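You operate a simulated robot arm through the tools that you are given. There is no shell and no other tool.

You are at the controls of a simulated robot arm. One attempt, no reset.

Task
Weave two rows on the small loom.
Fine: loom lever at 1, then at 2; beat each row in, beater back; leave the lever upright.

Only the result counts: the job must be done as asked and must still hold three seconds after the hand-in. Knocking over, shifting, dropping, spilling or breaking anything else fails it.

Robot
A 6-joint arm with a two-finger parallel gripper, fixed in place. Base frame: the origin is at the foot of the arm, x ahead of it, y to its left, z up. Readings come in mm, degrees, newtons and seconds.
With the tool pointing down near the work surface it reaches from about 580 to 940 mm from the base axis. Its first joint turns from -149.0 to 149.0 degrees. Payload 3.43 kg.
Tool frame: the origin (TCP) lies between the finger pads and is the grasp point; the fingertips stand 34 mm ahead of it; z points along the fingers, y is the line along which they close. The gripper opens to 128 mm. The fingers are 24 mm wide and 12 mm thick; the gripper's body (48 by 130 mm) begins 96 mm behind the TCP.
Orientation is told as [roll, pitch, yaw] about the base's x, y, z axes, in that order, counted from this pose: with the fingers straight down and closing along the base's y, the tool's x points along the base's -x, its y along +y and its z along -z.

Tools
- The arm moves only by the tool arm_command. Its argument "targets" is one flat list of numbers, 6 for each row, row after row: the shift along the base's x, y, z in units of 50 mm (1.0 is 50 mm), then the turn, a rotation vector about the base's x, y, z in units of 8 degrees (1.0 is 8 degrees). In form: [dx, dy, dz, rx, ry, rz, dx, dy, dz, rx, ry, rz, ...]. A call has 1 to 20 rows; each row shifts and turns the commanded pose from where the row before left it. "jaw" is the opening, from 0 (shut) to 1 (fully open), set as the call begins (left out, the last holds). A call with a number of a shift or a turn outside -1 to 1 is refused whole. Each row takes 0.2 s and may step no farther than 50 mm and 8.6 degrees from the row before; otherwise, or with a gripper value out of range, the whole call is refused. Where a pose cannot be reached the arm comes as near as it can. A force on the tool above 90 N (or 10 N above the force at the start of the call, whichever is more), or a blocked arm, ends the call early, and 0.2 s more pass. The fingers move at their own pace (about 108 mm/s each) and stop on an object; they squeeze with about 32 N. The grip force told is the motor's: it shows also when the fingers shut on nothing. Time passes only in rows, and 0.2 s behind the last, so rows that do not move let the fingers close. The reply holds the time, the measured pose of the TCP, the force on the tool along the base axes, the opening and the grip force, in the units named above and with some noise, with the torque about the TCP (base axes, N m) and any sound that the robot's microphone picked up.
- Cameras (640 x 400 px; columns grow to the right, rows downward): "scene" is fixed at [45.4, -651.5, 1582]; the picture's right is [-0.09, -1.00, 0.00], its down [-0.88, 0.08, -0.46] and it looks along [0.46, -0.04, -0.89] (base axes); focal length 313 px, centre (320, 200). "wrist" rides on the gripper at [76, -11, -160] in the tool frame; the picture's right is [0.15, 0.99, 0.00], its down [-0.88, 0.13, -0.46] and it looks along [-0.45, 0.07, 0.89] (tool axes); focal length 234 px, centre (320, 200). There is no depth. A picture from a camera that has moved, and an enlarged one, comes with that camera's place and axes in the base frame and with its lens. The place of the scene camera against the robot may be out by one fixed shift of up to 12 mm in any direction.
- capture(camera): a new picture of that camera. It takes no simulated time.
- lift_body(by): slides the trunk up (or, below 0, down) by that many mm; the arm rides with it, the base frame stays. It gives what a move gives, with no picture.
- inspect(camera, box): a new picture of the part [left, top, right, bottom] of that camera's present view, enlarged. It takes no simulated time.
- finish_job(): hands the job in; it is judged then, once.

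Places have to be worked out from the pictures, the camera data and where the tool is seen. Open the gripper and draw the arm clear of the work before you hand the job in, unless the task says otherwise.

The tools are called after "Emit:" as name(argument=value, ...) on one line, values as JSON. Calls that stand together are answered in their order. arm_command: Moves the arm, as the interface text tells. Its arguments: {"type":"object","properties":{"targets":{"type":"array","items":{"type":"number"}},"jaw":{"type":"number"}},"required":["targets"]} The other tools are called the same way: lift_body (by) slides the trunk up or down; capture (camera) takes a picture; inspect (camera, box) takes an enlarged picture of a part of a camera's view; finish_job () hands the job in.

At the start:

```text
clock: 0.0
position: [467.6, -453.3, 1103.3]
tcp_rot: [-0.1, 0.0, 0.0]
contact_force: [-0.4, -0.4, 0.6]
moment: [0.02, -0.02, -0.02]
opening: 128.1
finger_force: 0.0
trunk travel left (down, up): [-600.0, 110.0]
```

scene: 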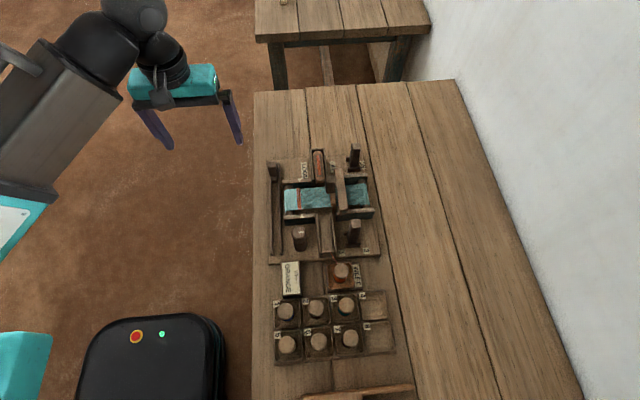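
wrist: 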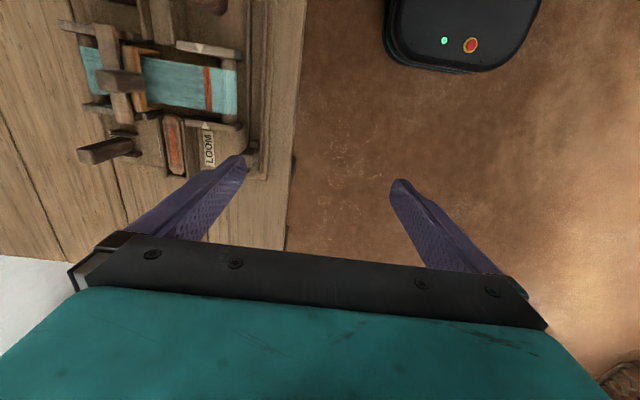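

I'll look closely at the loom first, from both cameras.

Emit:
inspect(camera="scene", box=[250, 130, 410, 270])

Emit:
inspect(camera="wrist", box=[50, 0, 310, 190])

Emit:
inspect(camera="scene", box=[250, 250, 430, 400])

```text
2.86 times, centred on (330, 200) of scene
camera zoom: at [45.4, -651.5, 1582.0], right [-0.09, -1.0, 0.0], down [-0.88, 0.08, -0.46], along [0.46, -0.04, -0.89], focal length 895 px, centre (291, 200)
```

zoom: 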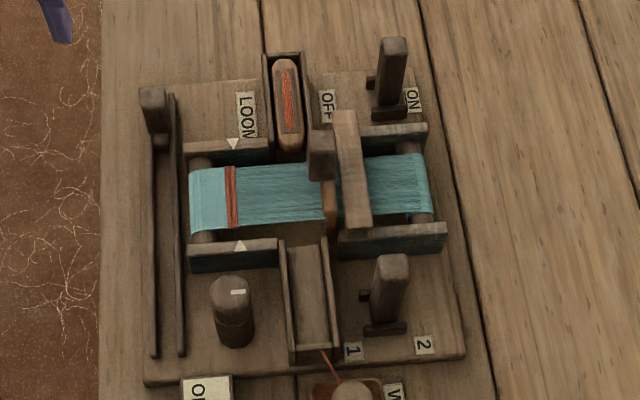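

```text
2.11 times, centred on (180, 95) of wrist
camera zoom: at [392.8, -463.4, 1263.8], right [-0.15, 0.99, 0.0], down [0.88, 0.13, 0.46], along [0.45, 0.07, -0.89], focal length 493 px, centre (615, 421)
```

zoom: 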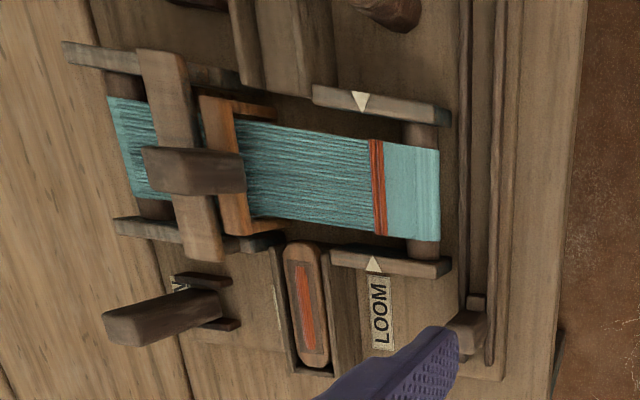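

```text
2.67 times, centred on (340, 325) of scene
camera zoom: at [45.4, -651.5, 1582.0], right [-0.09, -1.0, 0.0], down [-0.88, 0.08, -0.46], along [0.46, -0.04, -0.89], focal length 835 px, centre (267, -133)
```

zoom: 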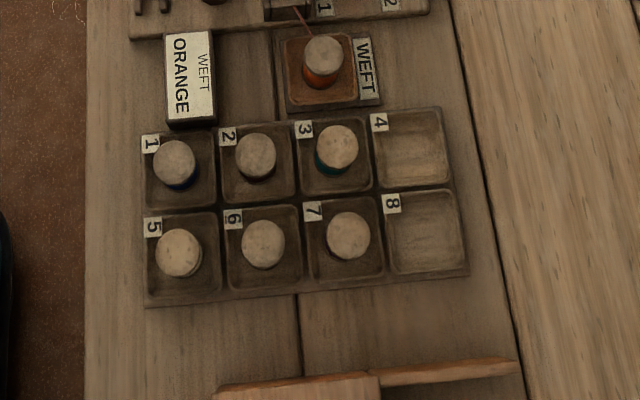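

The loom surface comes out near z≈830 with its centre near (420, -690). I move the wrist camera above it, staying high, for better views.

Emit:
arm_command(targets=[-0.4, -0.79, 0, 0, 0, 0, -0.4, -0.79, 0, 0, 0, 0, -0.4, -0.79, 0, 0, 0, 0, -0.4, -0.79, 0, 0, 0, 0, -0.4, -0.79, 0, 0, 0, 0, -0.4, -0.79, 0, 0, 0, 0], jaw=0.5)

Emit:
capture(camera="wrist")

Emit:
capture(camera="scene")

```text
clock: 1.4
position: [347.5, -690.8, 1104.6]
tcp_rot: [0.0, 0.0, 0.1]
contact_force: [0.1, -0.4, -0.1]
moment: [0.0, -0.01, 0.0]
opening: 63.9
finger_force: 0.2
trunk travel left (down, up): [-600.0, 110.0]
```

```text
taken
camera wrist: at [271.7, -701.1, 1264.6], right [-0.15, 0.99, 0.0], down [0.88, 0.13, 0.46], along [0.45, 0.07, -0.89], focal length 234 px, centre (320, 200)
```

wrist: 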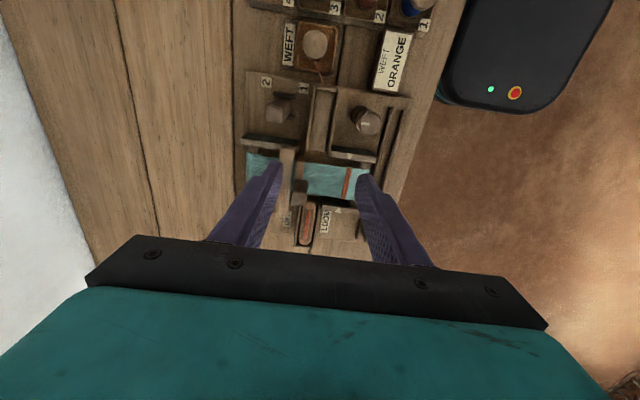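

```text
taken
```

scene: 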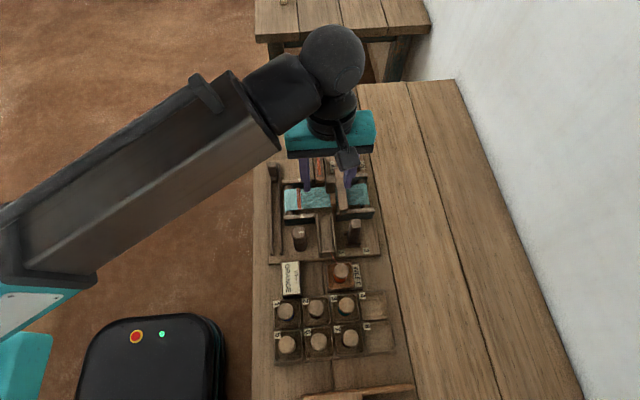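

Emit:
inspect(camera="wrist", box=[220, 60, 440, 260])

Emit:
inspect(camera="scene", box=[260, 180, 390, 265])

```text
2.00 times, centred on (330, 160) of wrist
camera zoom: at [271.7, -701.1, 1264.6], right [-0.15, 0.99, 0.0], down [0.88, 0.13, 0.46], along [0.45, 0.07, -0.89], focal length 468 px, centre (300, 280)
```

zoom: 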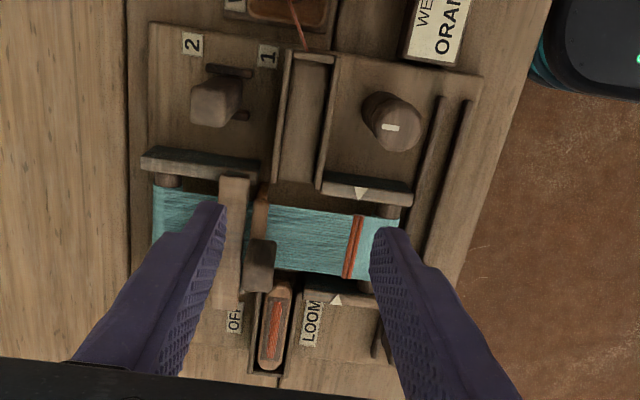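

```text
4.71 times, centred on (325, 222) of scene
camera zoom: at [45.4, -651.5, 1582.0], right [-0.09, -1.0, 0.0], down [-0.88, 0.08, -0.46], along [0.46, -0.04, -0.89], focal length 1474 px, centre (296, 94)
```

zoom: 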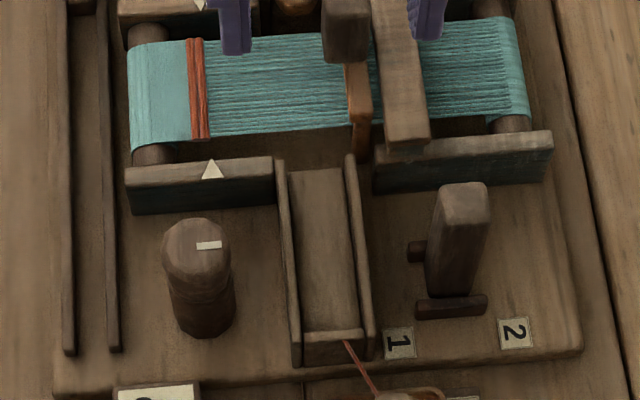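

The lever and ON/OFF lever both seem roughly upright; I need a flatter look along x to judge them. I back the camera off toward -x, pitch it up 24° and open the fingers so the middle is clear.

Emit:
arm_command(targets=[-0.588, -0.146, -0.2, 0, -0.75, 0, -0.588, -0.146, -0.2, 0, -0.75, 0, -0.588, -0.146, -0.2, 0, -0.75, 0, -0.588, -0.146, -0.2, 0, -0.75, 0], jaw=1)

Emit:
capture(camera="wrist")

```text
clock: 2.4
position: [229.8, -719.5, 1063.5]
tcp_rot: [0.0, -24.2, 0.0]
contact_force: [-0.4, -1.0, 0.2]
moment: [0.0, 0.0, -0.01]
opening: 128.0
finger_force: 0.1
trunk travel left (down, up): [-600.0, 110.0]
```

```text
taken
camera wrist: at [96.2, -729.6, 1178.4], right [-0.13, 0.99, -0.06], down [0.62, 0.13, 0.78], along [0.78, 0.07, -0.63], focal length 234 px, centre (320, 200)
```

wrist: 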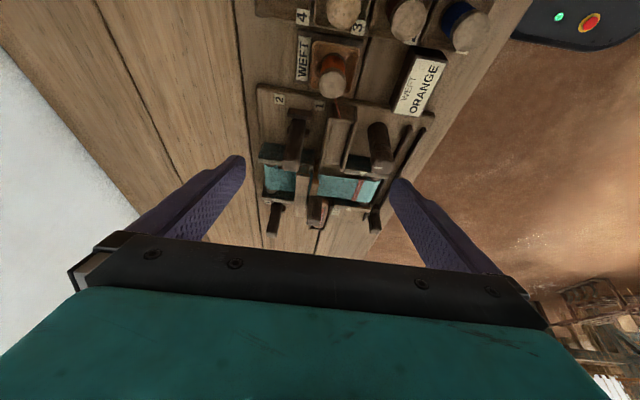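

Emit:
inspect(camera="wrist", box=[235, 75, 435, 250])

Emit:
inspect(camera="scene", box=[260, 140, 390, 225])

```text
2.29 times, centred on (335, 162) of wrist
camera zoom: at [96.2, -729.6, 1178.4], right [-0.13, 0.99, -0.06], down [0.62, 0.13, 0.78], along [0.78, 0.07, -0.63], focal length 535 px, centre (286, 286)
```

zoom: 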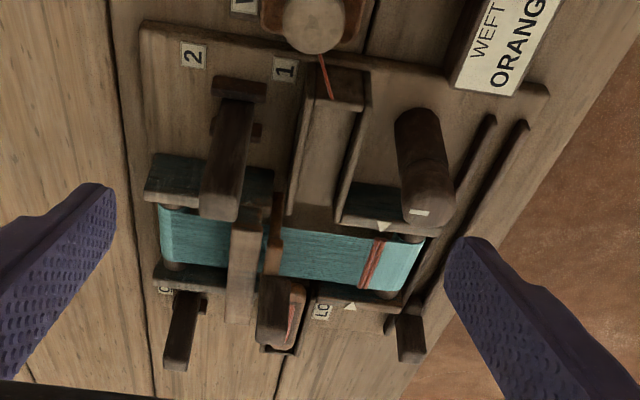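

```text
4.71 times, centred on (325, 182) of scene
camera zoom: at [45.4, -651.5, 1582.0], right [-0.09, -1.0, 0.0], down [-0.88, 0.08, -0.46], along [0.46, -0.04, -0.89], focal length 1474 px, centre (296, 282)
```

zoom: 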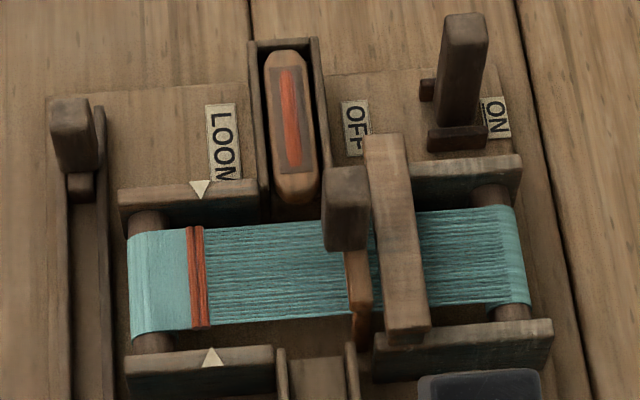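

From here the 1/2 lever looks upright; I need to know whether the ON/OFF lever is at ON, OFF or in between. I move the camera forward, staying high, to look at it.

Emit:
arm_command(targets=[0.8, -0.24, -0.1, 0, 0, 0, 0.8, -0.24, -0.1, 0, 0, 0, 0.8, -0.24, -0.1, 0, 0, 0, 0.8, -0.24, -0.1, 0, 0, 0, 0.8, -0.24, -0.1, 0, 0, 0])

Emit:
capture(camera="wrist")

Emit:
inspect(camera="wrist", box=[245, 80, 405, 250])

```text
clock: 3.6
position: [430.9, -784.0, 1037.1]
tcp_rot: [0.0, -24.0, -0.1]
contact_force: [-0.1, -0.3, 0.3]
moment: [-0.01, 0.0, -0.02]
opening: 128.2
finger_force: 0.1
trunk travel left (down, up): [-600.0, 110.0]
```

```text
taken
camera wrist: at [296.5, -793.2, 1152.3], right [-0.13, 0.99, -0.06], down [0.62, 0.13, 0.77], along [0.77, 0.07, -0.63], focal length 234 px, centre (320, 200)
```

wrist: 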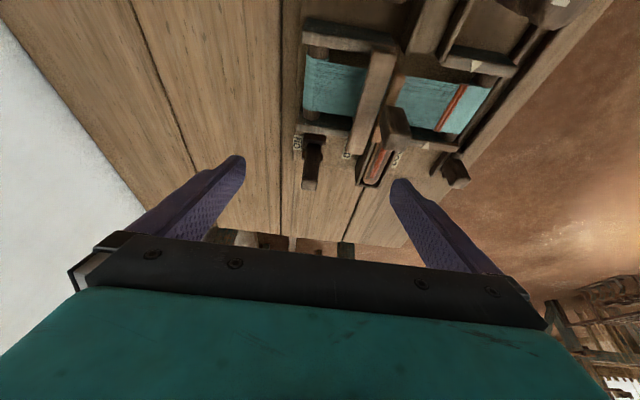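

```text
2.35 times, centred on (325, 165) of wrist
camera zoom: at [296.5, -793.2, 1152.3], right [-0.13, 0.99, -0.06], down [0.62, 0.13, 0.77], along [0.77, 0.07, -0.63], focal length 551 px, centre (308, 282)
```

zoom: 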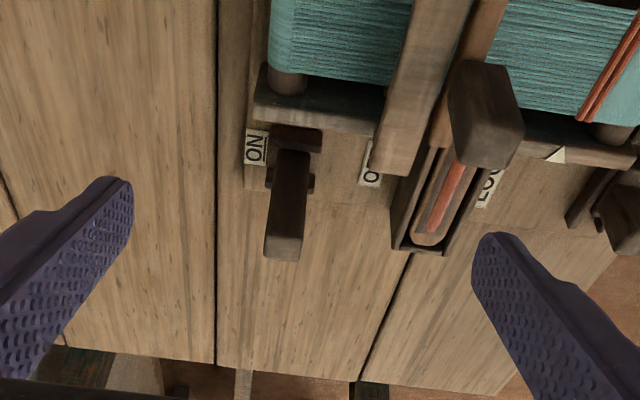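

Both levers stand upright; triangulating gives the 1/2 lever top at about (318, -752, 946), "1" on its +y side, and base plate at z≈836. I return the tool to vertical above that lever with the jaw part-closed to straddle it.

Emit:
arm_command(targets=[-0.565, 0.16, -0.05, 0, 0.75, 0, -0.565, 0.16, -0.05, 0, 0.75, 0, -0.565, 0.16, -0.05, 0, 0.75, 0, -0.565, 0.16, -0.05, 0, 0.75, 0], jaw=0.38)

Emit:
capture(camera="wrist")

Emit:
inspect(camera="wrist", box=[230, 90, 430, 230])

Emit:
inspect(camera="scene", box=[260, 180, 390, 265])

```text
clock: 4.6
position: [318.1, -749.9, 1028.6]
tcp_rot: [0.0, 0.1, 0.0]
contact_force: [-0.2, 0.1, 0.2]
moment: [-0.03, 0.0, -0.01]
opening: 48.6
finger_force: 0.0
trunk travel left (down, up): [-600.0, 110.0]
```

```text
taken
camera wrist: at [241.9, -758.8, 1187.8], right [-0.15, 0.99, 0.0], down [0.88, 0.13, 0.45], along [0.45, 0.07, -0.89], focal length 234 px, centre (320, 200)
```

wrist: 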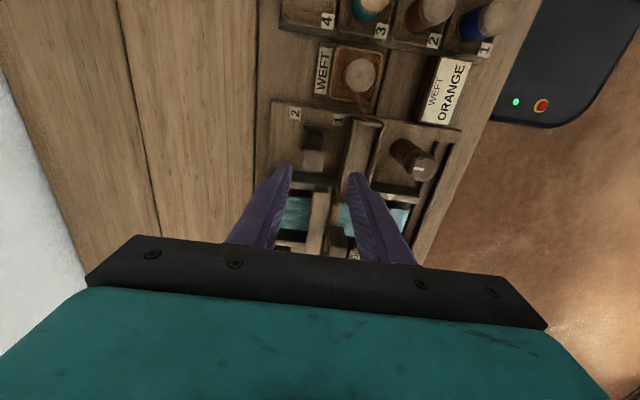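

```text
2.86 times, centred on (330, 160) of wrist
camera zoom: at [241.9, -758.8, 1187.8], right [-0.15, 0.99, 0.0], down [0.88, 0.13, 0.45], along [0.45, 0.07, -0.89], focal length 669 px, centre (291, 314)
```

zoom: 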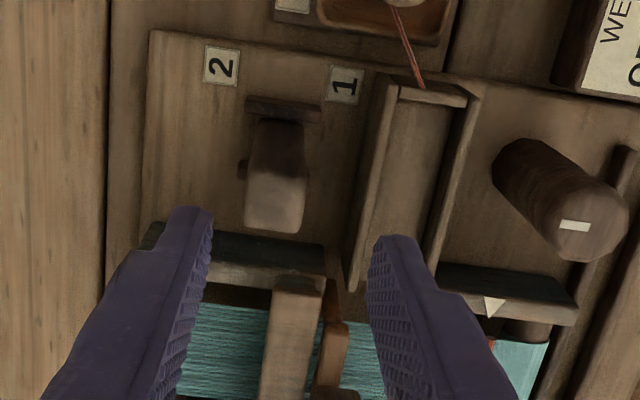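

```text
4.71 times, centred on (325, 222) of scene
camera zoom: at [45.4, -651.5, 1582.0], right [-0.09, -1.0, 0.0], down [-0.88, 0.08, -0.46], along [0.46, -0.04, -0.89], focal length 1474 px, centre (296, 94)
```

zoom: 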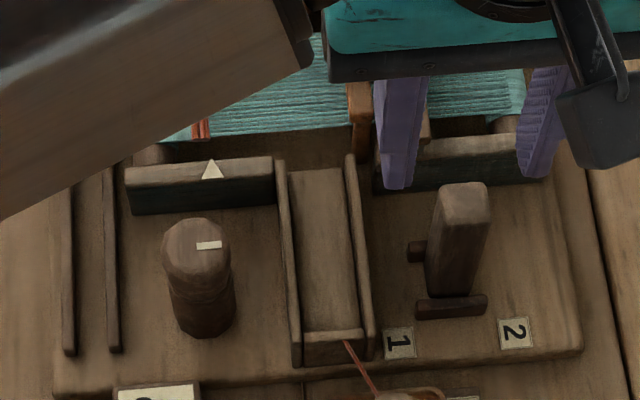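

The fingers (48 mm gap) are centred over the lever top, judged at (320, -752, 945). I descend so the tips sit about 28 mm below its top, one each side.

Emit:
arm_command(targets=[0.02, -0.04, -0.6, 0, 0, 0, 0.02, 0, -0.5, 0, 0, 0, 0, 0, -0.45, 0, 0, 0])

Emit:
capture(camera="wrist")

Emit:
inspect(camera="scene", box=[260, 180, 390, 265])

```text
clock: 5.4
position: [318.7, -750.8, 950.1]
tcp_rot: [0.1, -0.1, 0.0]
contact_force: [0.5, 0.6, 0.6]
moment: [0.06, -0.03, 0.02]
opening: 48.9
finger_force: 0.0
trunk travel left (down, up): [-600.0, 110.0]
```

```text
taken
camera wrist: at [244.3, -760.5, 1110.1], right [-0.15, 0.99, 0.0], down [0.88, 0.13, 0.46], along [0.45, 0.07, -0.89], focal length 234 px, centre (320, 200)
```

wrist: 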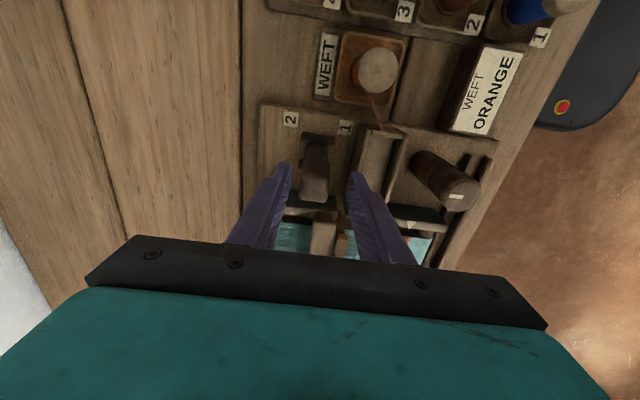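

```text
4.71 times, centred on (325, 222) of scene
camera zoom: at [45.4, -651.5, 1582.0], right [-0.09, -1.0, 0.0], down [-0.88, 0.08, -0.46], along [0.46, -0.04, -0.89], focal length 1474 px, centre (296, 94)
```

zoom: 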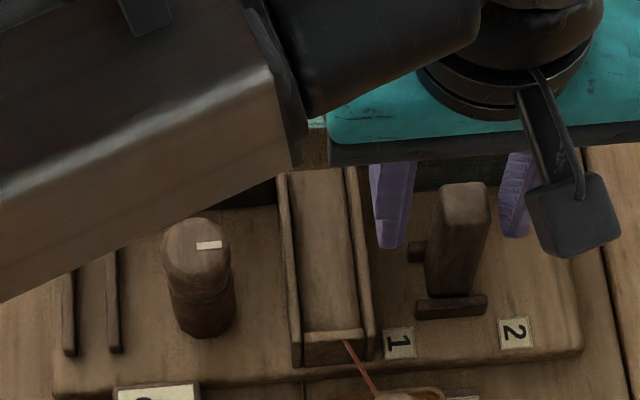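

Fingers straddle the lever with no contact. I now push toward +y (side 1) in small steps and watch the force.

Emit:
arm_command(targets=[0, 0.2, 0, 0, 0, 0, 0, 0.16, 0, 0, 0, 0, 0, 0.16, 0, 0, 0, 0, 0, 0.16, 0, 0, 0, 0])

Emit:
inspect(camera="scene", box=[260, 180, 390, 265])

Emit:
inspect(camera="wrist", box=[230, 90, 430, 230])

```text
clock: 6.4
position: [317.4, -715.2, 950.6]
tcp_rot: [-0.1, 0.0, 0.0]
contact_force: [0.4, -0.1, -0.2]
moment: [-0.04, 0.0, -0.01]
opening: 48.7
finger_force: 0.1
trunk travel left (down, up): [-600.0, 110.0]
```

```text
4.71 times, centred on (325, 222) of scene
camera zoom: at [45.4, -651.5, 1582.0], right [-0.09, -1.0, 0.0], down [-0.88, 0.08, -0.46], along [0.46, -0.04, -0.89], focal length 1474 px, centre (296, 94)
```

zoom: 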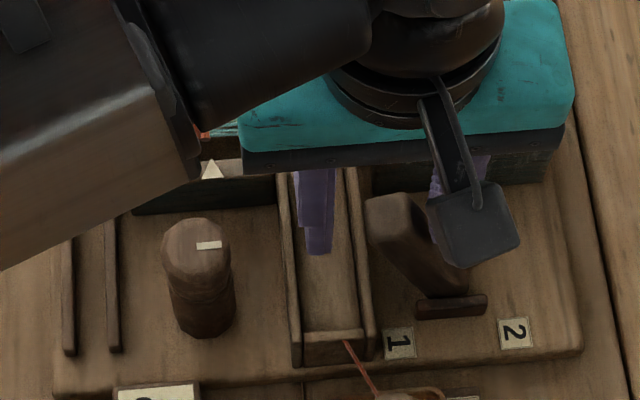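

```text
2.86 times, centred on (330, 160) of wrist
camera zoom: at [243.6, -725.6, 1111.1], right [-0.15, 0.99, 0.0], down [0.88, 0.13, 0.46], along [0.45, 0.07, -0.89], focal length 669 px, centre (291, 314)
```

zoom: 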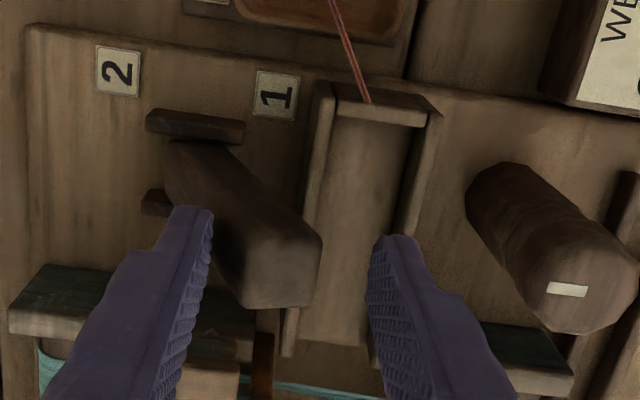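

The lever follows smoothly, about 19° over toward 1, no stop felt yet. I continue in smaller steps.

Emit:
arm_command(targets=[0, 0.1, 0, 0, 0, 0, 0, 0.1, 0, 0, 0, 0])

Emit:
inspect(camera="scene", box=[260, 180, 390, 265])

Emit:
capture(camera="wrist")

```text
clock: 7.0
position: [318.3, -708.6, 950.8]
tcp_rot: [-0.2, 0.1, 0.0]
contact_force: [0.1, -19.0, 1.9]
moment: [-0.67, 0.02, 0.04]
opening: 59.2
finger_force: 9.0
trunk travel left (down, up): [-600.0, 110.0]
```

```text
4.71 times, centred on (325, 222) of scene
camera zoom: at [45.4, -651.5, 1582.0], right [-0.09, -1.0, 0.0], down [-0.88, 0.08, -0.46], along [0.46, -0.04, -0.89], focal length 1474 px, centre (296, 94)
```

zoom: 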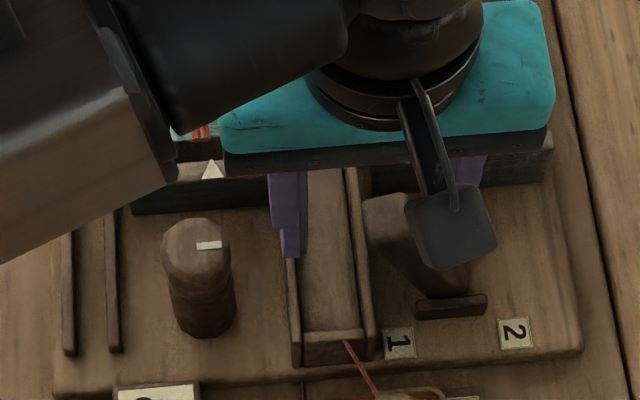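

```text
taken
camera wrist: at [243.6, -718.1, 1110.8], right [-0.15, 0.99, 0.0], down [0.88, 0.13, 0.46], along [0.45, 0.06, -0.89], focal length 234 px, centre (320, 200)
```

wrist: 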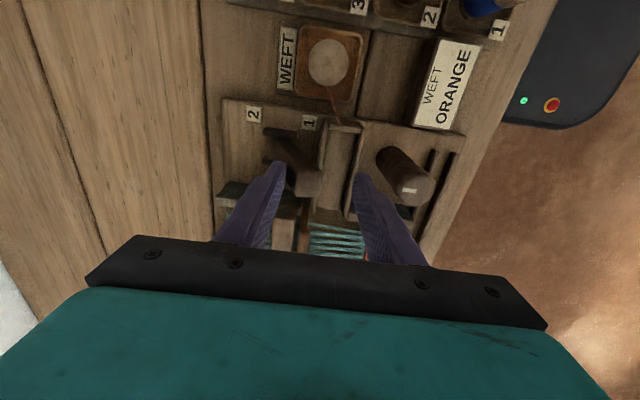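

A firm stop (19 N) at about 19° — the lever is at 1 and the warp shows an open shed. I ease off, lift straight up, and look.

Emit:
arm_command(targets=[0, -0.18, 0, 0, 0, 0, 0, -0.05, 0.3, 0, 0, 0, 0, 0, 0.8, 0, 0, 0, -0.3, 0, 0.8, 0, 0, 0, -0.8, 0.3, 0.2, 0, -0.5, 0, -0.8, 0.3, 0.2, 0, -0.5, 0], jaw=0.38)

Emit:
inspect(camera="scene", box=[250, 140, 400, 265])

Emit:
capture(camera="wrist")

```text
clock: 8.4
position: [223.7, -685.0, 1065.4]
tcp_rot: [0.1, -8.2, 0.0]
contact_force: [-0.2, -0.1, -0.9]
moment: [0.07, -0.05, 0.0]
opening: 48.7
finger_force: 0.0
trunk travel left (down, up): [-600.0, 110.0]
```

```text
3.20 times, centred on (325, 202) of scene
camera zoom: at [45.4, -651.5, 1582.0], right [-0.09, -1.0, 0.0], down [-0.88, 0.08, -0.46], along [0.46, -0.04, -0.89], focal length 1002 px, centre (304, 192)
```

zoom: 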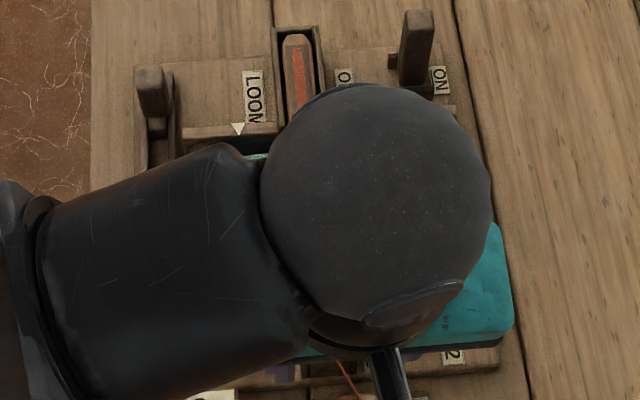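

```text
taken
camera wrist: at [126.8, -695.0, 1214.3], right [-0.15, 0.99, -0.02], down [0.81, 0.13, 0.58], along [0.57, 0.07, -0.82], focal length 234 px, centre (320, 200)
```

wrist: 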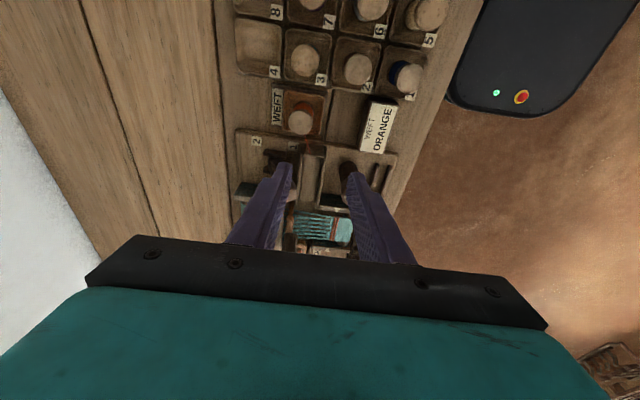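

The shuttle still sits in the far box, and the arm blocks the view. I move the arm to the left side for a clear view of everything.

Emit:
arm_command(targets=[0, 0.9, 0.2, 0, 0.25, 0, 0, 0.9, 0.2, 0, 0.25, 0, 0.6, 0.7, 0.1, 0, 0.25, 0, 0.7, 0.5, 0, 0, 0.25, 0, 0.8, 0.2, 0, 0, 0, 0, 0.8, 0.2, 0, 0, 0, 0, 0.8, 0.2, 0, 0, 0, 0], jaw=1)

Emit:
inspect(camera="scene", box=[250, 140, 400, 265])

Emit:
capture(camera="wrist")

```text
clock: 10.0
position: [411.4, -506.0, 1089.5]
tcp_rot: [-0.1, 0.0, 0.1]
contact_force: [0.3, -0.2, -0.4]
moment: [-0.01, 0.02, 0.02]
opening: 127.8
finger_force: 0.0
trunk travel left (down, up): [-600.0, 110.0]
```

```text
3.20 times, centred on (325, 202) of scene
camera zoom: at [45.4, -651.5, 1582.0], right [-0.09, -1.0, 0.0], down [-0.88, 0.08, -0.46], along [0.46, -0.04, -0.89], focal length 1002 px, centre (304, 192)
```

zoom: 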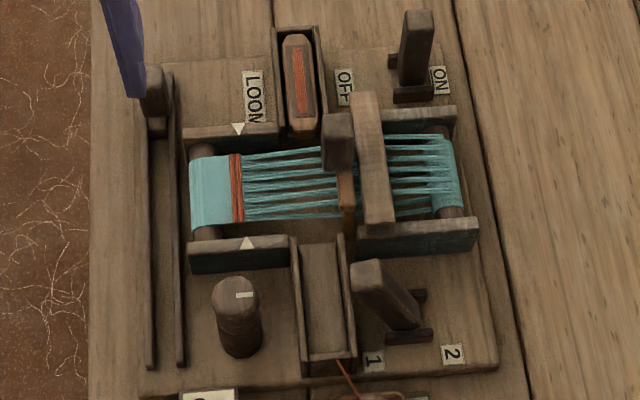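

```text
taken
camera wrist: at [335.3, -517.0, 1249.8], right [-0.15, 0.99, 0.0], down [0.88, 0.13, 0.46], along [0.45, 0.07, -0.89], focal length 234 px, centre (320, 200)
```

wrist: 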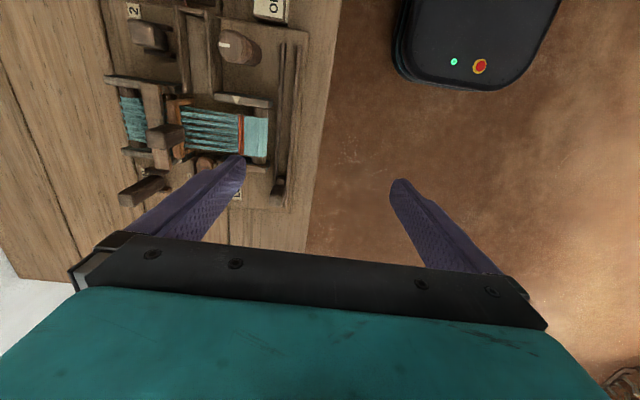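

The shed is open, shuttle still in the far box, and the post in the long left-hand groove also sits at the far end, so it likely drives the shuttle. I look closer at that post and at the beater.

Emit:
inspect(camera="wrist", box=[110, 0, 310, 220])

Emit:
inspect(camera="scene", box=[265, 145, 345, 200])

```text
1.82 times, centred on (210, 110) of wrist
camera zoom: at [335.3, -517.0, 1249.8], right [-0.15, 0.99, 0.0], down [0.88, 0.13, 0.46], along [0.45, 0.07, -0.89], focal length 426 px, centre (520, 364)
```

zoom: 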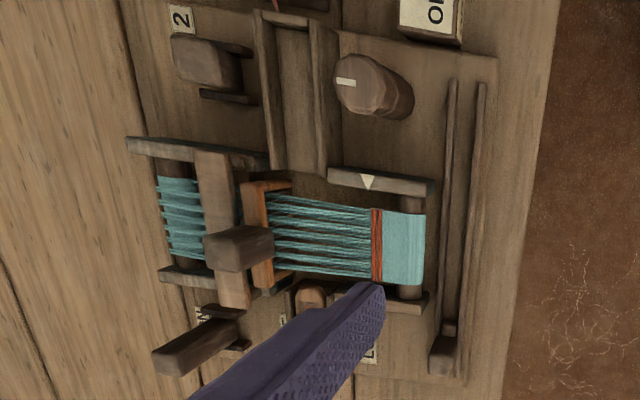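

```text
7.27 times, centred on (305, 172) of scene
camera zoom: at [45.4, -651.5, 1582.0], right [-0.09, -1.0, 0.0], down [-0.88, 0.08, -0.46], along [0.46, -0.04, -0.89], focal length 2278 px, centre (429, 400)
```

zoom: 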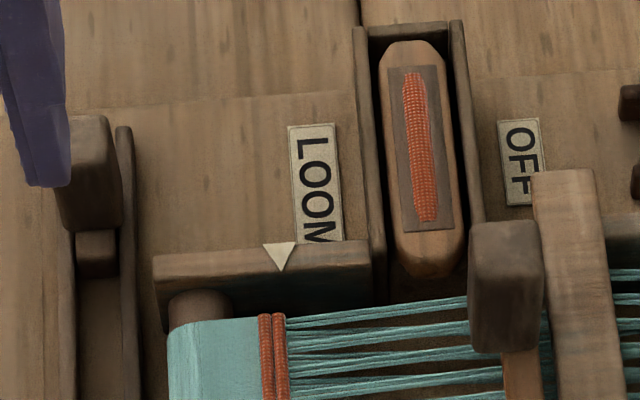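

The groove post's top is at about (520, -565, 891), the frames' tops at z≈875, the beater post's top at (438, -703, 942). I close the fingers into a single stick and go to stand just beyond (far side of) the groove post, at travel height first.

Emit:
arm_command(targets=[0.78, -0.28, -0.1, 0, 0, 0, 0.78, -0.28, -0.1, 0, 0, 0, 0.78, -0.28, -0.2, 0, 0, 0, 0.78, -0.28, -0.3, 0, 0, 0], jaw=0)

Emit:
capture(camera="wrist")

Emit:
inspect(camera="scene", box=[250, 120, 370, 200])

```text
clock: 11.0
position: [566.8, -564.0, 1057.3]
tcp_rot: [0.0, -0.1, 0.0]
contact_force: [0.9, 0.2, -0.5]
moment: [-0.01, -0.01, 0.02]
opening: 0.1
finger_force: 32.2
trunk travel left (down, up): [-600.0, 110.0]
```

```text
taken
camera wrist: at [490.9, -573.5, 1217.0], right [-0.15, 0.99, 0.0], down [0.88, 0.13, 0.46], along [0.45, 0.07, -0.89], focal length 234 px, centre (320, 200)
```

wrist: 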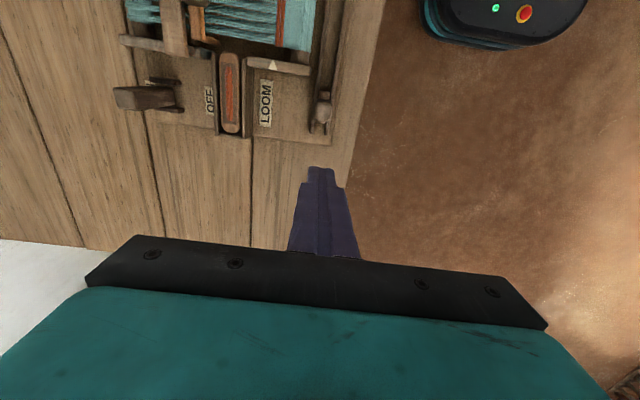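

```text
5.00 times, centred on (310, 160) of scene
camera zoom: at [45.4, -651.5, 1582.0], right [-0.09, -1.0, 0.0], down [-0.88, 0.08, -0.46], along [0.46, -0.04, -0.89], focal length 1566 px, centre (370, 400)
```

zoom: 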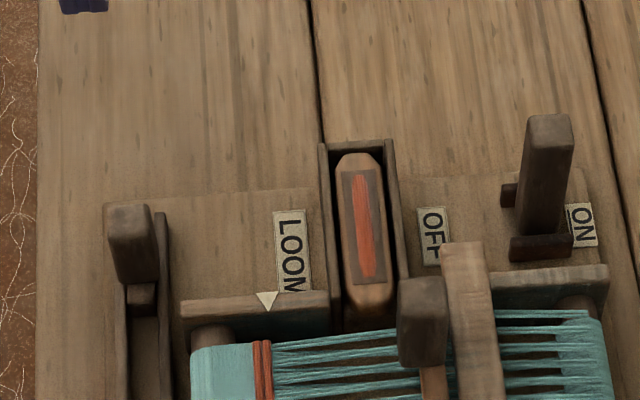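

Emit:
inspect(camera="wrist", box=[200, 50, 360, 200])

```text
2.67 times, centred on (280, 125) of wrist
camera zoom: at [490.9, -573.5, 1217.0], right [-0.15, 0.99, 0.0], down [0.88, 0.13, 0.46], along [0.45, 0.07, -0.89], focal length 624 px, centre (427, 400)
```

zoom: 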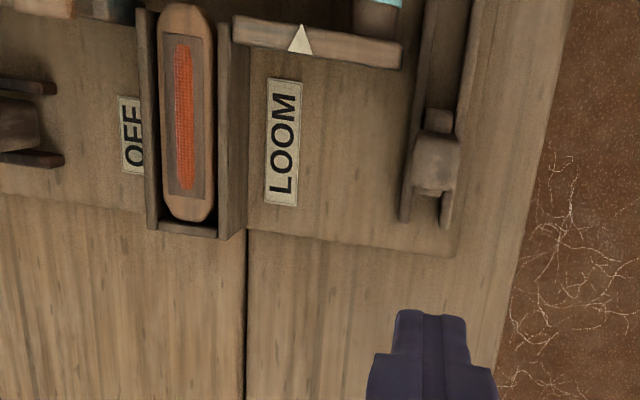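

The post top is confirmed at (524, -563.5, 891). I descend just beyond it to tip height ≈864.

Emit:
arm_command(targets=[0, 0, -0.8, 0, 0, 0, 0, 0, -0.8, 0, 0, 0, 0, 0, -0.8, 0, 0, 0, 0, 0, -0.78, 0, 0, 0])

Emit:
inspect(camera="wrist", box=[200, 50, 400, 200])

Emit:
inspect(camera="scene", box=[250, 120, 370, 200])

```text
clock: 12.0
position: [567.4, -563.8, 897.6]
tcp_rot: [0.0, 0.0, 0.1]
contact_force: [-0.9, 0.0, -0.6]
moment: [0.0, 0.0, 0.0]
opening: 0.0
finger_force: 32.0
trunk travel left (down, up): [-600.0, 110.0]
```

```text
2.67 times, centred on (300, 125) of wrist
camera zoom: at [491.3, -573.3, 1057.7], right [-0.15, 0.99, 0.0], down [0.88, 0.13, 0.46], along [0.45, 0.07, -0.89], focal length 624 px, centre (373, 400)
```

zoom: 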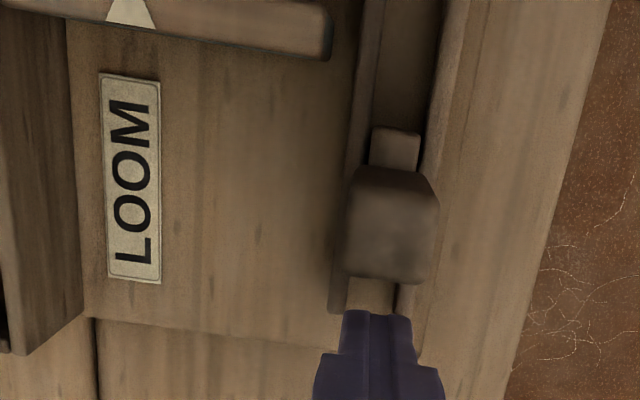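

```text
5.00 times, centred on (310, 160) of scene
camera zoom: at [45.4, -651.5, 1582.0], right [-0.09, -1.0, 0.0], down [-0.88, 0.08, -0.46], along [0.46, -0.04, -0.89], focal length 1566 px, centre (370, 400)
```

zoom: 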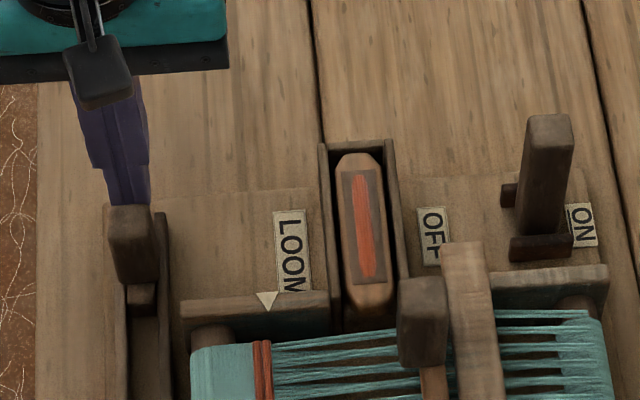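

The stick is right behind the post. I push toward -x by about 40 mm (roughly 20 mm of post travel) to see whether the shuttle goes with it.

Emit:
arm_command(targets=[-0.2, 0, 0, 0, 0, 0, -0.2, 0, 0, 0, 0, 0, -0.2, 0, 0, 0, 0, 0, -0.2, 0, 0, 0, 0, 0])

Emit:
inspect(camera="scene", box=[250, 120, 370, 200])

```text
clock: 13.0
position: [526.8, -562.4, 897.1]
tcp_rot: [0.0, 0.0, 0.0]
contact_force: [0.1, 0.1, 0.4]
moment: [0.02, 0.0, -0.01]
opening: 0.2
finger_force: 32.2
trunk travel left (down, up): [-600.0, 110.0]
```

```text
5.00 times, centred on (310, 160) of scene
camera zoom: at [45.4, -651.5, 1582.0], right [-0.09, -1.0, 0.0], down [-0.88, 0.08, -0.46], along [0.46, -0.04, -0.89], focal length 1566 px, centre (370, 400)
```

zoom: 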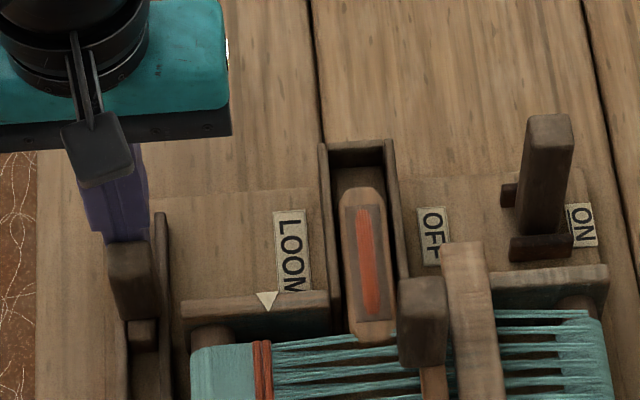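

The shuttle follows the post. I continue the stroke toward the near end, then check.

Emit:
arm_command(targets=[-0.4, 0, 0, 0, 0, 0, -0.4, 0, 0, 0, 0, 0, -0.4, 0, 0, 0, 0, 0, -0.4, 0, 0, 0, 0, 0, -0.4, 0, 0, 0, 0, 0, -0.4, 0, 0, 0, 0, 0, -0.4, 0, 0, 0, 0, 0, -0.4, 0, 0, 0, 0, 0])

Emit:
inspect(camera="scene", box=[250, 140, 400, 265])

Emit:
capture(camera="wrist")

```text
clock: 14.8
position: [363.8, -559.7, 898.3]
tcp_rot: [0.0, -0.1, 0.0]
contact_force: [0.9, -0.7, -0.2]
moment: [0.04, 0.01, 0.03]
opening: 0.1
finger_force: 32.3
trunk travel left (down, up): [-600.0, 110.0]
```

```text
3.20 times, centred on (325, 202) of scene
camera zoom: at [45.4, -651.5, 1582.0], right [-0.09, -1.0, 0.0], down [-0.88, 0.08, -0.46], along [0.46, -0.04, -0.89], focal length 1002 px, centre (304, 192)
```

zoom: 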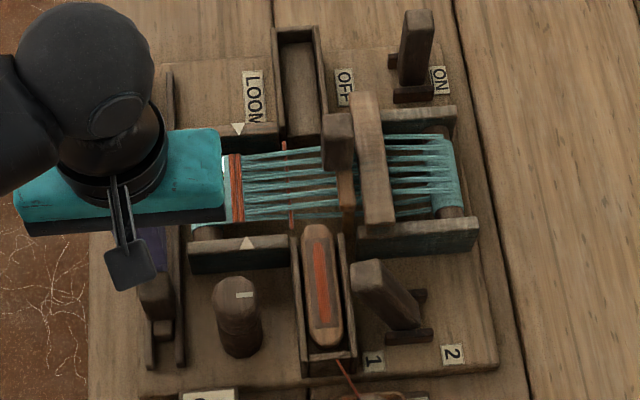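

```text
taken
camera wrist: at [288.9, -571.3, 1058.3], right [-0.15, 0.99, 0.0], down [0.88, 0.13, 0.46], along [0.45, 0.07, -0.89], focal length 234 px, centre (320, 200)
```

wrist: 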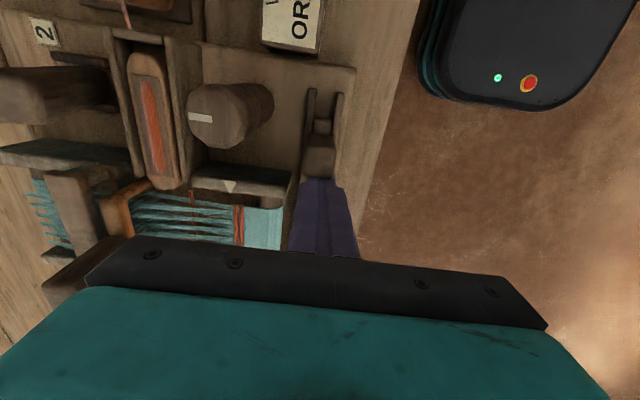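

The shuttle is nearly home in the near box and an orange weft lies in the shed. I push on in 5 mm steps until I feel the stop.

Emit:
arm_command(targets=[-0.1, 0, 0, 0, 0, 0, -0.1, 0, 0, 0, 0, 0, -0.1, 0, 0, 0, 0, 0])

Emit:
inspect(camera="scene", box=[250, 140, 400, 265])

```text
clock: 15.6
position: [358.0, -561.3, 898.3]
tcp_rot: [-0.1, -0.6, 0.2]
contact_force: [40.6, -2.1, 10.3]
moment: [-0.09, 0.19, 0.14]
opening: 0.0
finger_force: 32.2
trunk travel left (down, up): [-600.0, 110.0]
```

```text
3.20 times, centred on (325, 202) of scene
camera zoom: at [45.4, -651.5, 1582.0], right [-0.09, -1.0, 0.0], down [-0.88, 0.08, -0.46], along [0.46, -0.04, -0.89], focal length 1002 px, centre (304, 192)
```

zoom: 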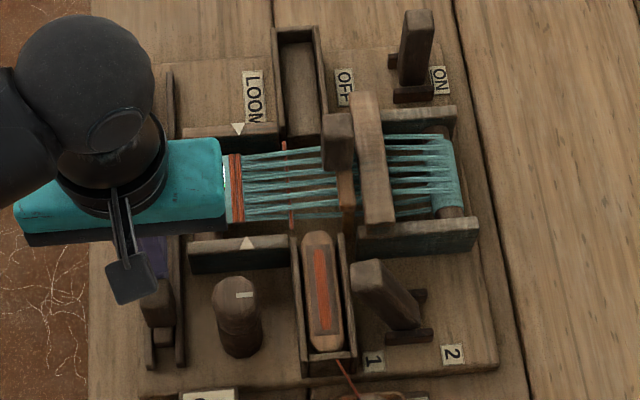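

Firm stop at 40 N: the shuttle is fully home in the near box. I back off the post, rise, and go over the beater's post with the jaw set to straddle it.

Emit:
arm_command(targets=[0.5, 0, 0, 0, 0, 0, 0.1, 0, 0.8, 0, 0, 0, 0, 0, 0.9, 0, 0, 0, 0.2, -0.5, 0.7, 0, 0, 0, 0.3, -0.8, 0, 0, 0, 0, 0.3, -0.8, 0, 0, 0, 0, 0.2, -0.7, 0, 0, 0, 0], jaw=0)

Emit:
arm_command(targets=[0, 0, 0, 0, 0, 0, 0, 0, 0, 0, 0, 0], jaw=0.36)

Emit:
capture(camera="wrist")

Emit:
inspect(camera="wrist", box=[230, 80, 430, 230])

Emit:
inspect(camera="scene", box=[250, 140, 400, 265])

```text
clock: 17.2
position: [429.5, -702.2, 1016.6]
tcp_rot: [0.1, 0.0, 0.0]
contact_force: [0.0, 0.3, -0.3]
moment: [0.0, -0.02, 0.01]
opening: 0.0
finger_force: 31.9
trunk travel left (down, up): [-600.0, 110.0]
```

```text
clock: 17.8
position: [427.1, -703.4, 1016.6]
tcp_rot: [0.0, 0.0, 0.1]
contact_force: [-0.2, 0.6, -0.5]
moment: [0.01, -0.01, -0.02]
opening: 46.0
finger_force: 0.1
trunk travel left (down, up): [-600.0, 110.0]
```

```text
taken
camera wrist: at [353.0, -712.8, 1176.8], right [-0.15, 0.99, 0.0], down [0.88, 0.13, 0.46], along [0.45, 0.07, -0.89], focal length 234 px, centre (320, 200)
```

wrist: 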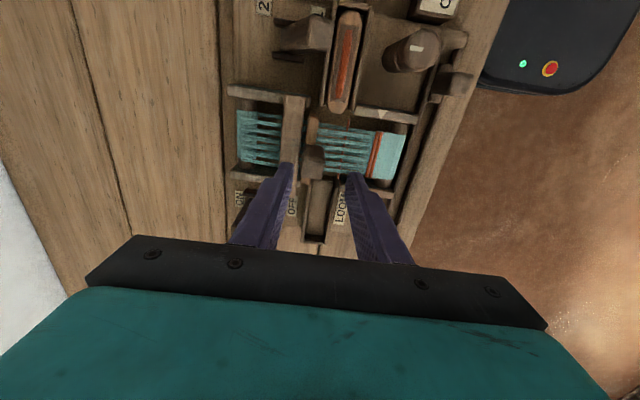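

```text
2.67 times, centred on (330, 155) of wrist
camera zoom: at [353.0, -712.8, 1176.8], right [-0.15, 0.99, 0.0], down [0.88, 0.13, 0.46], along [0.45, 0.07, -0.89], focal length 624 px, centre (293, 320)
```

zoom: 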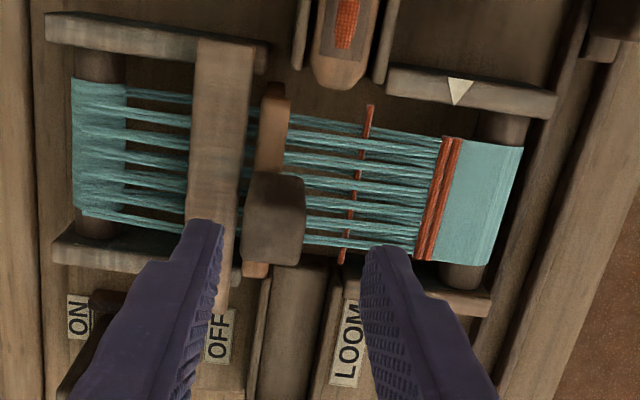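

```text
3.20 times, centred on (325, 202) of scene
camera zoom: at [45.4, -651.5, 1582.0], right [-0.09, -1.0, 0.0], down [-0.88, 0.08, -0.46], along [0.46, -0.04, -0.89], focal length 1002 px, centre (304, 192)
```

zoom: 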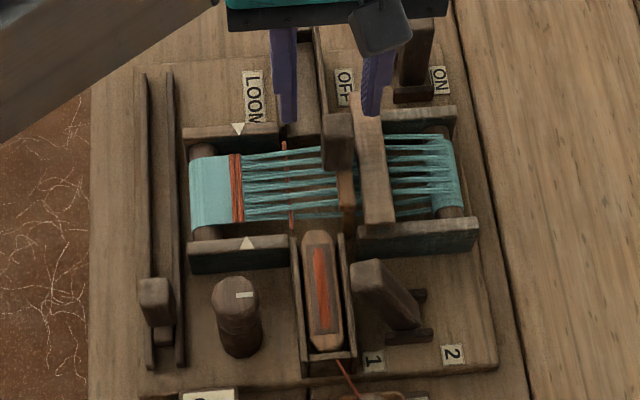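

Beater post confirmed at about (436, -705), heddle bar top at z≈907. I descend to tips at z≈919, straddling the post above the bar.

Emit:
arm_command(targets=[0.18, -0.04, -0.5, 0, 0, 0, 0, 0, -0.5, 0, 0, 0, 0, 0, -0.27, 0, 0, 0])

Emit:
inspect(camera="wrist", box=[230, 80, 430, 230])

Emit:
inspect(camera="scene", box=[250, 140, 400, 265])

```text
clock: 18.6
position: [437.8, -704.1, 954.5]
tcp_rot: [0.0, 0.1, 0.0]
contact_force: [-0.2, 0.0, 0.5]
moment: [-0.02, 0.03, 0.0]
opening: 46.0
finger_force: 0.0
trunk travel left (down, up): [-600.0, 110.0]
```

```text
2.67 times, centred on (330, 155) of wrist
camera zoom: at [362.7, -714.0, 1114.9], right [-0.15, 0.99, 0.0], down [0.88, 0.13, 0.46], along [0.45, 0.07, -0.89], focal length 624 px, centre (293, 320)
```

zoom: 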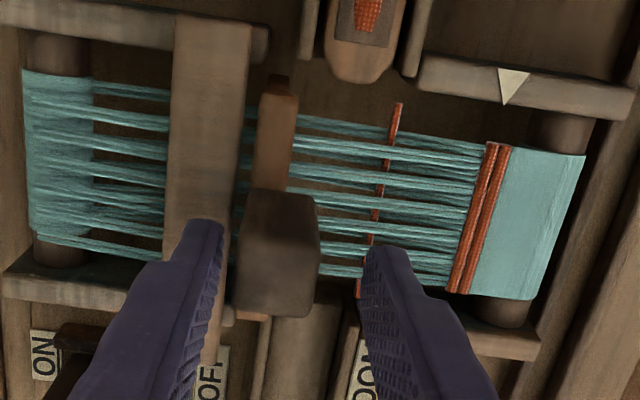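

```text
3.20 times, centred on (325, 202) of scene
camera zoom: at [45.4, -651.5, 1582.0], right [-0.09, -1.0, 0.0], down [-0.88, 0.08, -0.46], along [0.46, -0.04, -0.89], focal length 1002 px, centre (304, 192)
```

zoom: 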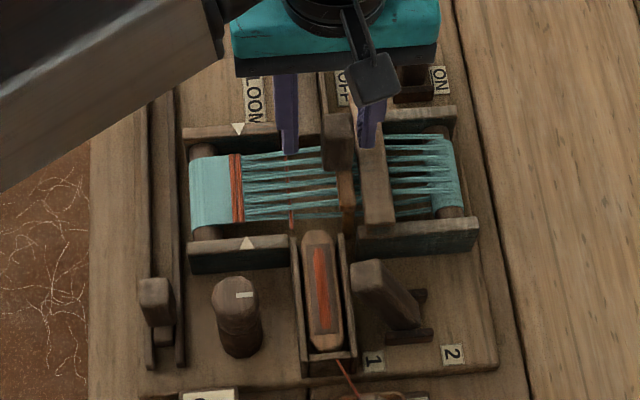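

Straddled cleanly, no contact. I now push the beater toward the fell (+y), first 50 mm.

Emit:
arm_command(targets=[0, 0.2, 0, 0, 0, 0, 0, 0.2, 0, 0, 0, 0, 0, 0.2, 0, 0, 0, 0, 0, 0.2, 0, 0, 0, 0, 0, 0.2, 0, 0, 0, 0])

Emit:
inspect(camera="wrist", box=[230, 80, 430, 230])

Emit:
inspect(camera="scene", box=[250, 140, 400, 265])

```text
clock: 19.8
position: [440.1, -653.9, 954.8]
tcp_rot: [0.0, 0.0, 0.0]
contact_force: [-0.1, 0.1, 0.2]
moment: [-0.01, 0.0, -0.01]
opening: 46.3
finger_force: 0.2
trunk travel left (down, up): [-600.0, 110.0]
```

```text
2.67 times, centred on (330, 155) of wrist
camera zoom: at [364.6, -664.1, 1114.8], right [-0.15, 0.99, 0.0], down [0.88, 0.13, 0.46], along [0.45, 0.07, -0.89], focal length 624 px, centre (293, 320)
```

zoom: 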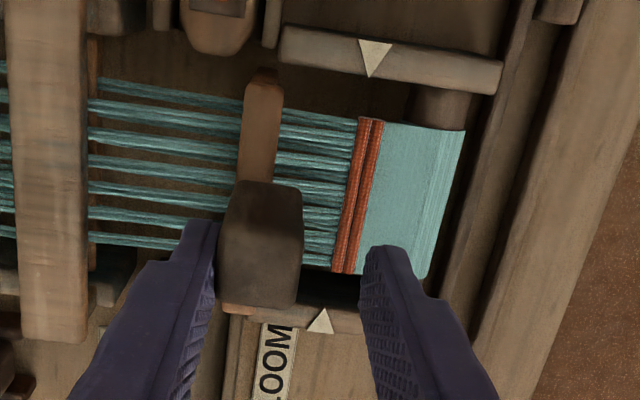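

```text
3.20 times, centred on (325, 202) of scene
camera zoom: at [45.4, -651.5, 1582.0], right [-0.09, -1.0, 0.0], down [-0.88, 0.08, -0.46], along [0.46, -0.04, -0.89], focal length 1002 px, centre (304, 192)
```

zoom: 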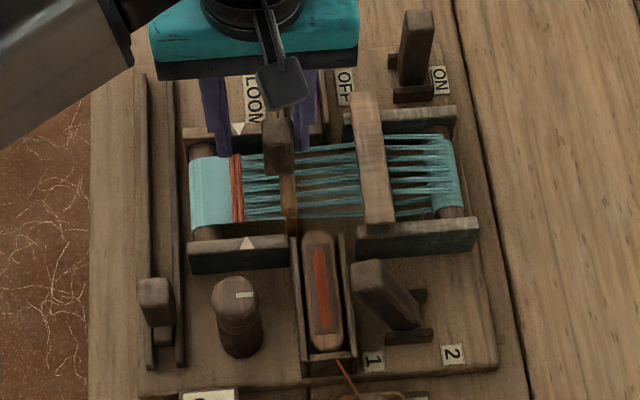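

The beater slides freely and carries the weft; about 25–30 mm remain to the fell. I continue in small steps until it presses in.

Emit:
arm_command(targets=[0, 0.16, 0, 0, 0, 0, 0, 0.16, 0, 0, 0, 0, 0, 0.1, 0, 0, 0, 0])

Emit:
inspect(camera="wrist", box=[230, 80, 430, 230])

```text
clock: 20.6
position: [439.1, -633.3, 955.8]
tcp_rot: [0.1, -0.1, 0.1]
contact_force: [0.5, -0.2, 0.6]
moment: [0.04, 0.0, -0.01]
opening: 46.1
finger_force: 0.4
trunk travel left (down, up): [-600.0, 110.0]
```

```text
2.67 times, centred on (330, 155) of wrist
camera zoom: at [364.7, -643.6, 1114.7], right [-0.15, 0.99, 0.0], down [0.88, 0.13, 0.46], along [0.45, 0.07, -0.89], focal length 624 px, centre (293, 320)
```

zoom: 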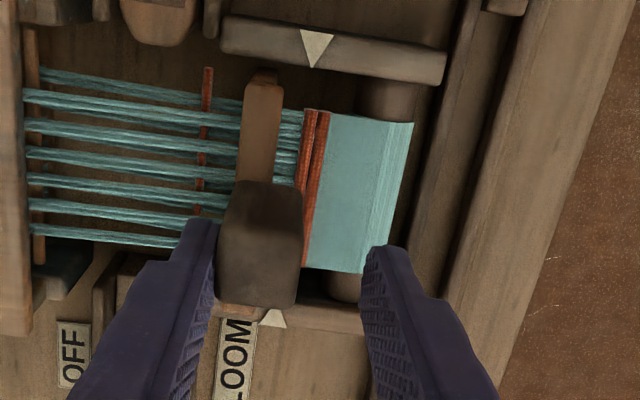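

The laid weft still shows at the shuttle line; the reed is about 10 mm from the fell. I keep pressing in small steps until the beater meets the fell.

Emit:
arm_command(targets=[0, 0.12, 0, 0, 0, 0, 0, 0.1, 0, 0, 0, 0])

Emit:
inspect(camera="wrist", box=[230, 80, 430, 230])

```text
clock: 21.2
position: [440.7, -625.3, 954.0]
tcp_rot: [-0.1, 0.0, -0.2]
contact_force: [-1.2, -7.1, 1.5]
moment: [-0.05, -0.05, 0.03]
opening: 51.1
finger_force: 4.1
trunk travel left (down, up): [-600.0, 110.0]
```

```text
2.67 times, centred on (330, 155) of wrist
camera zoom: at [364.8, -634.1, 1114.4], right [-0.15, 0.99, 0.0], down [0.88, 0.13, 0.46], along [0.45, 0.06, -0.89], focal length 624 px, centre (293, 320)
```

zoom: 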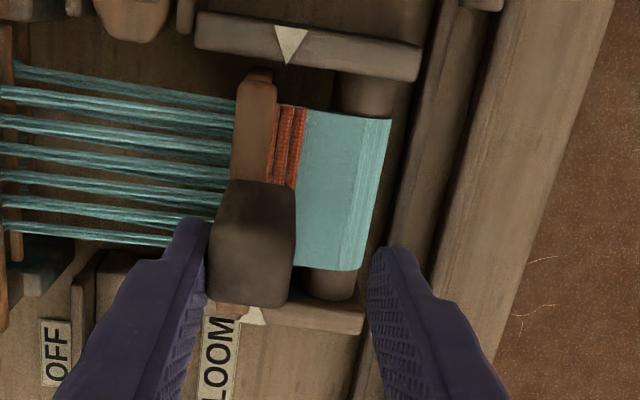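

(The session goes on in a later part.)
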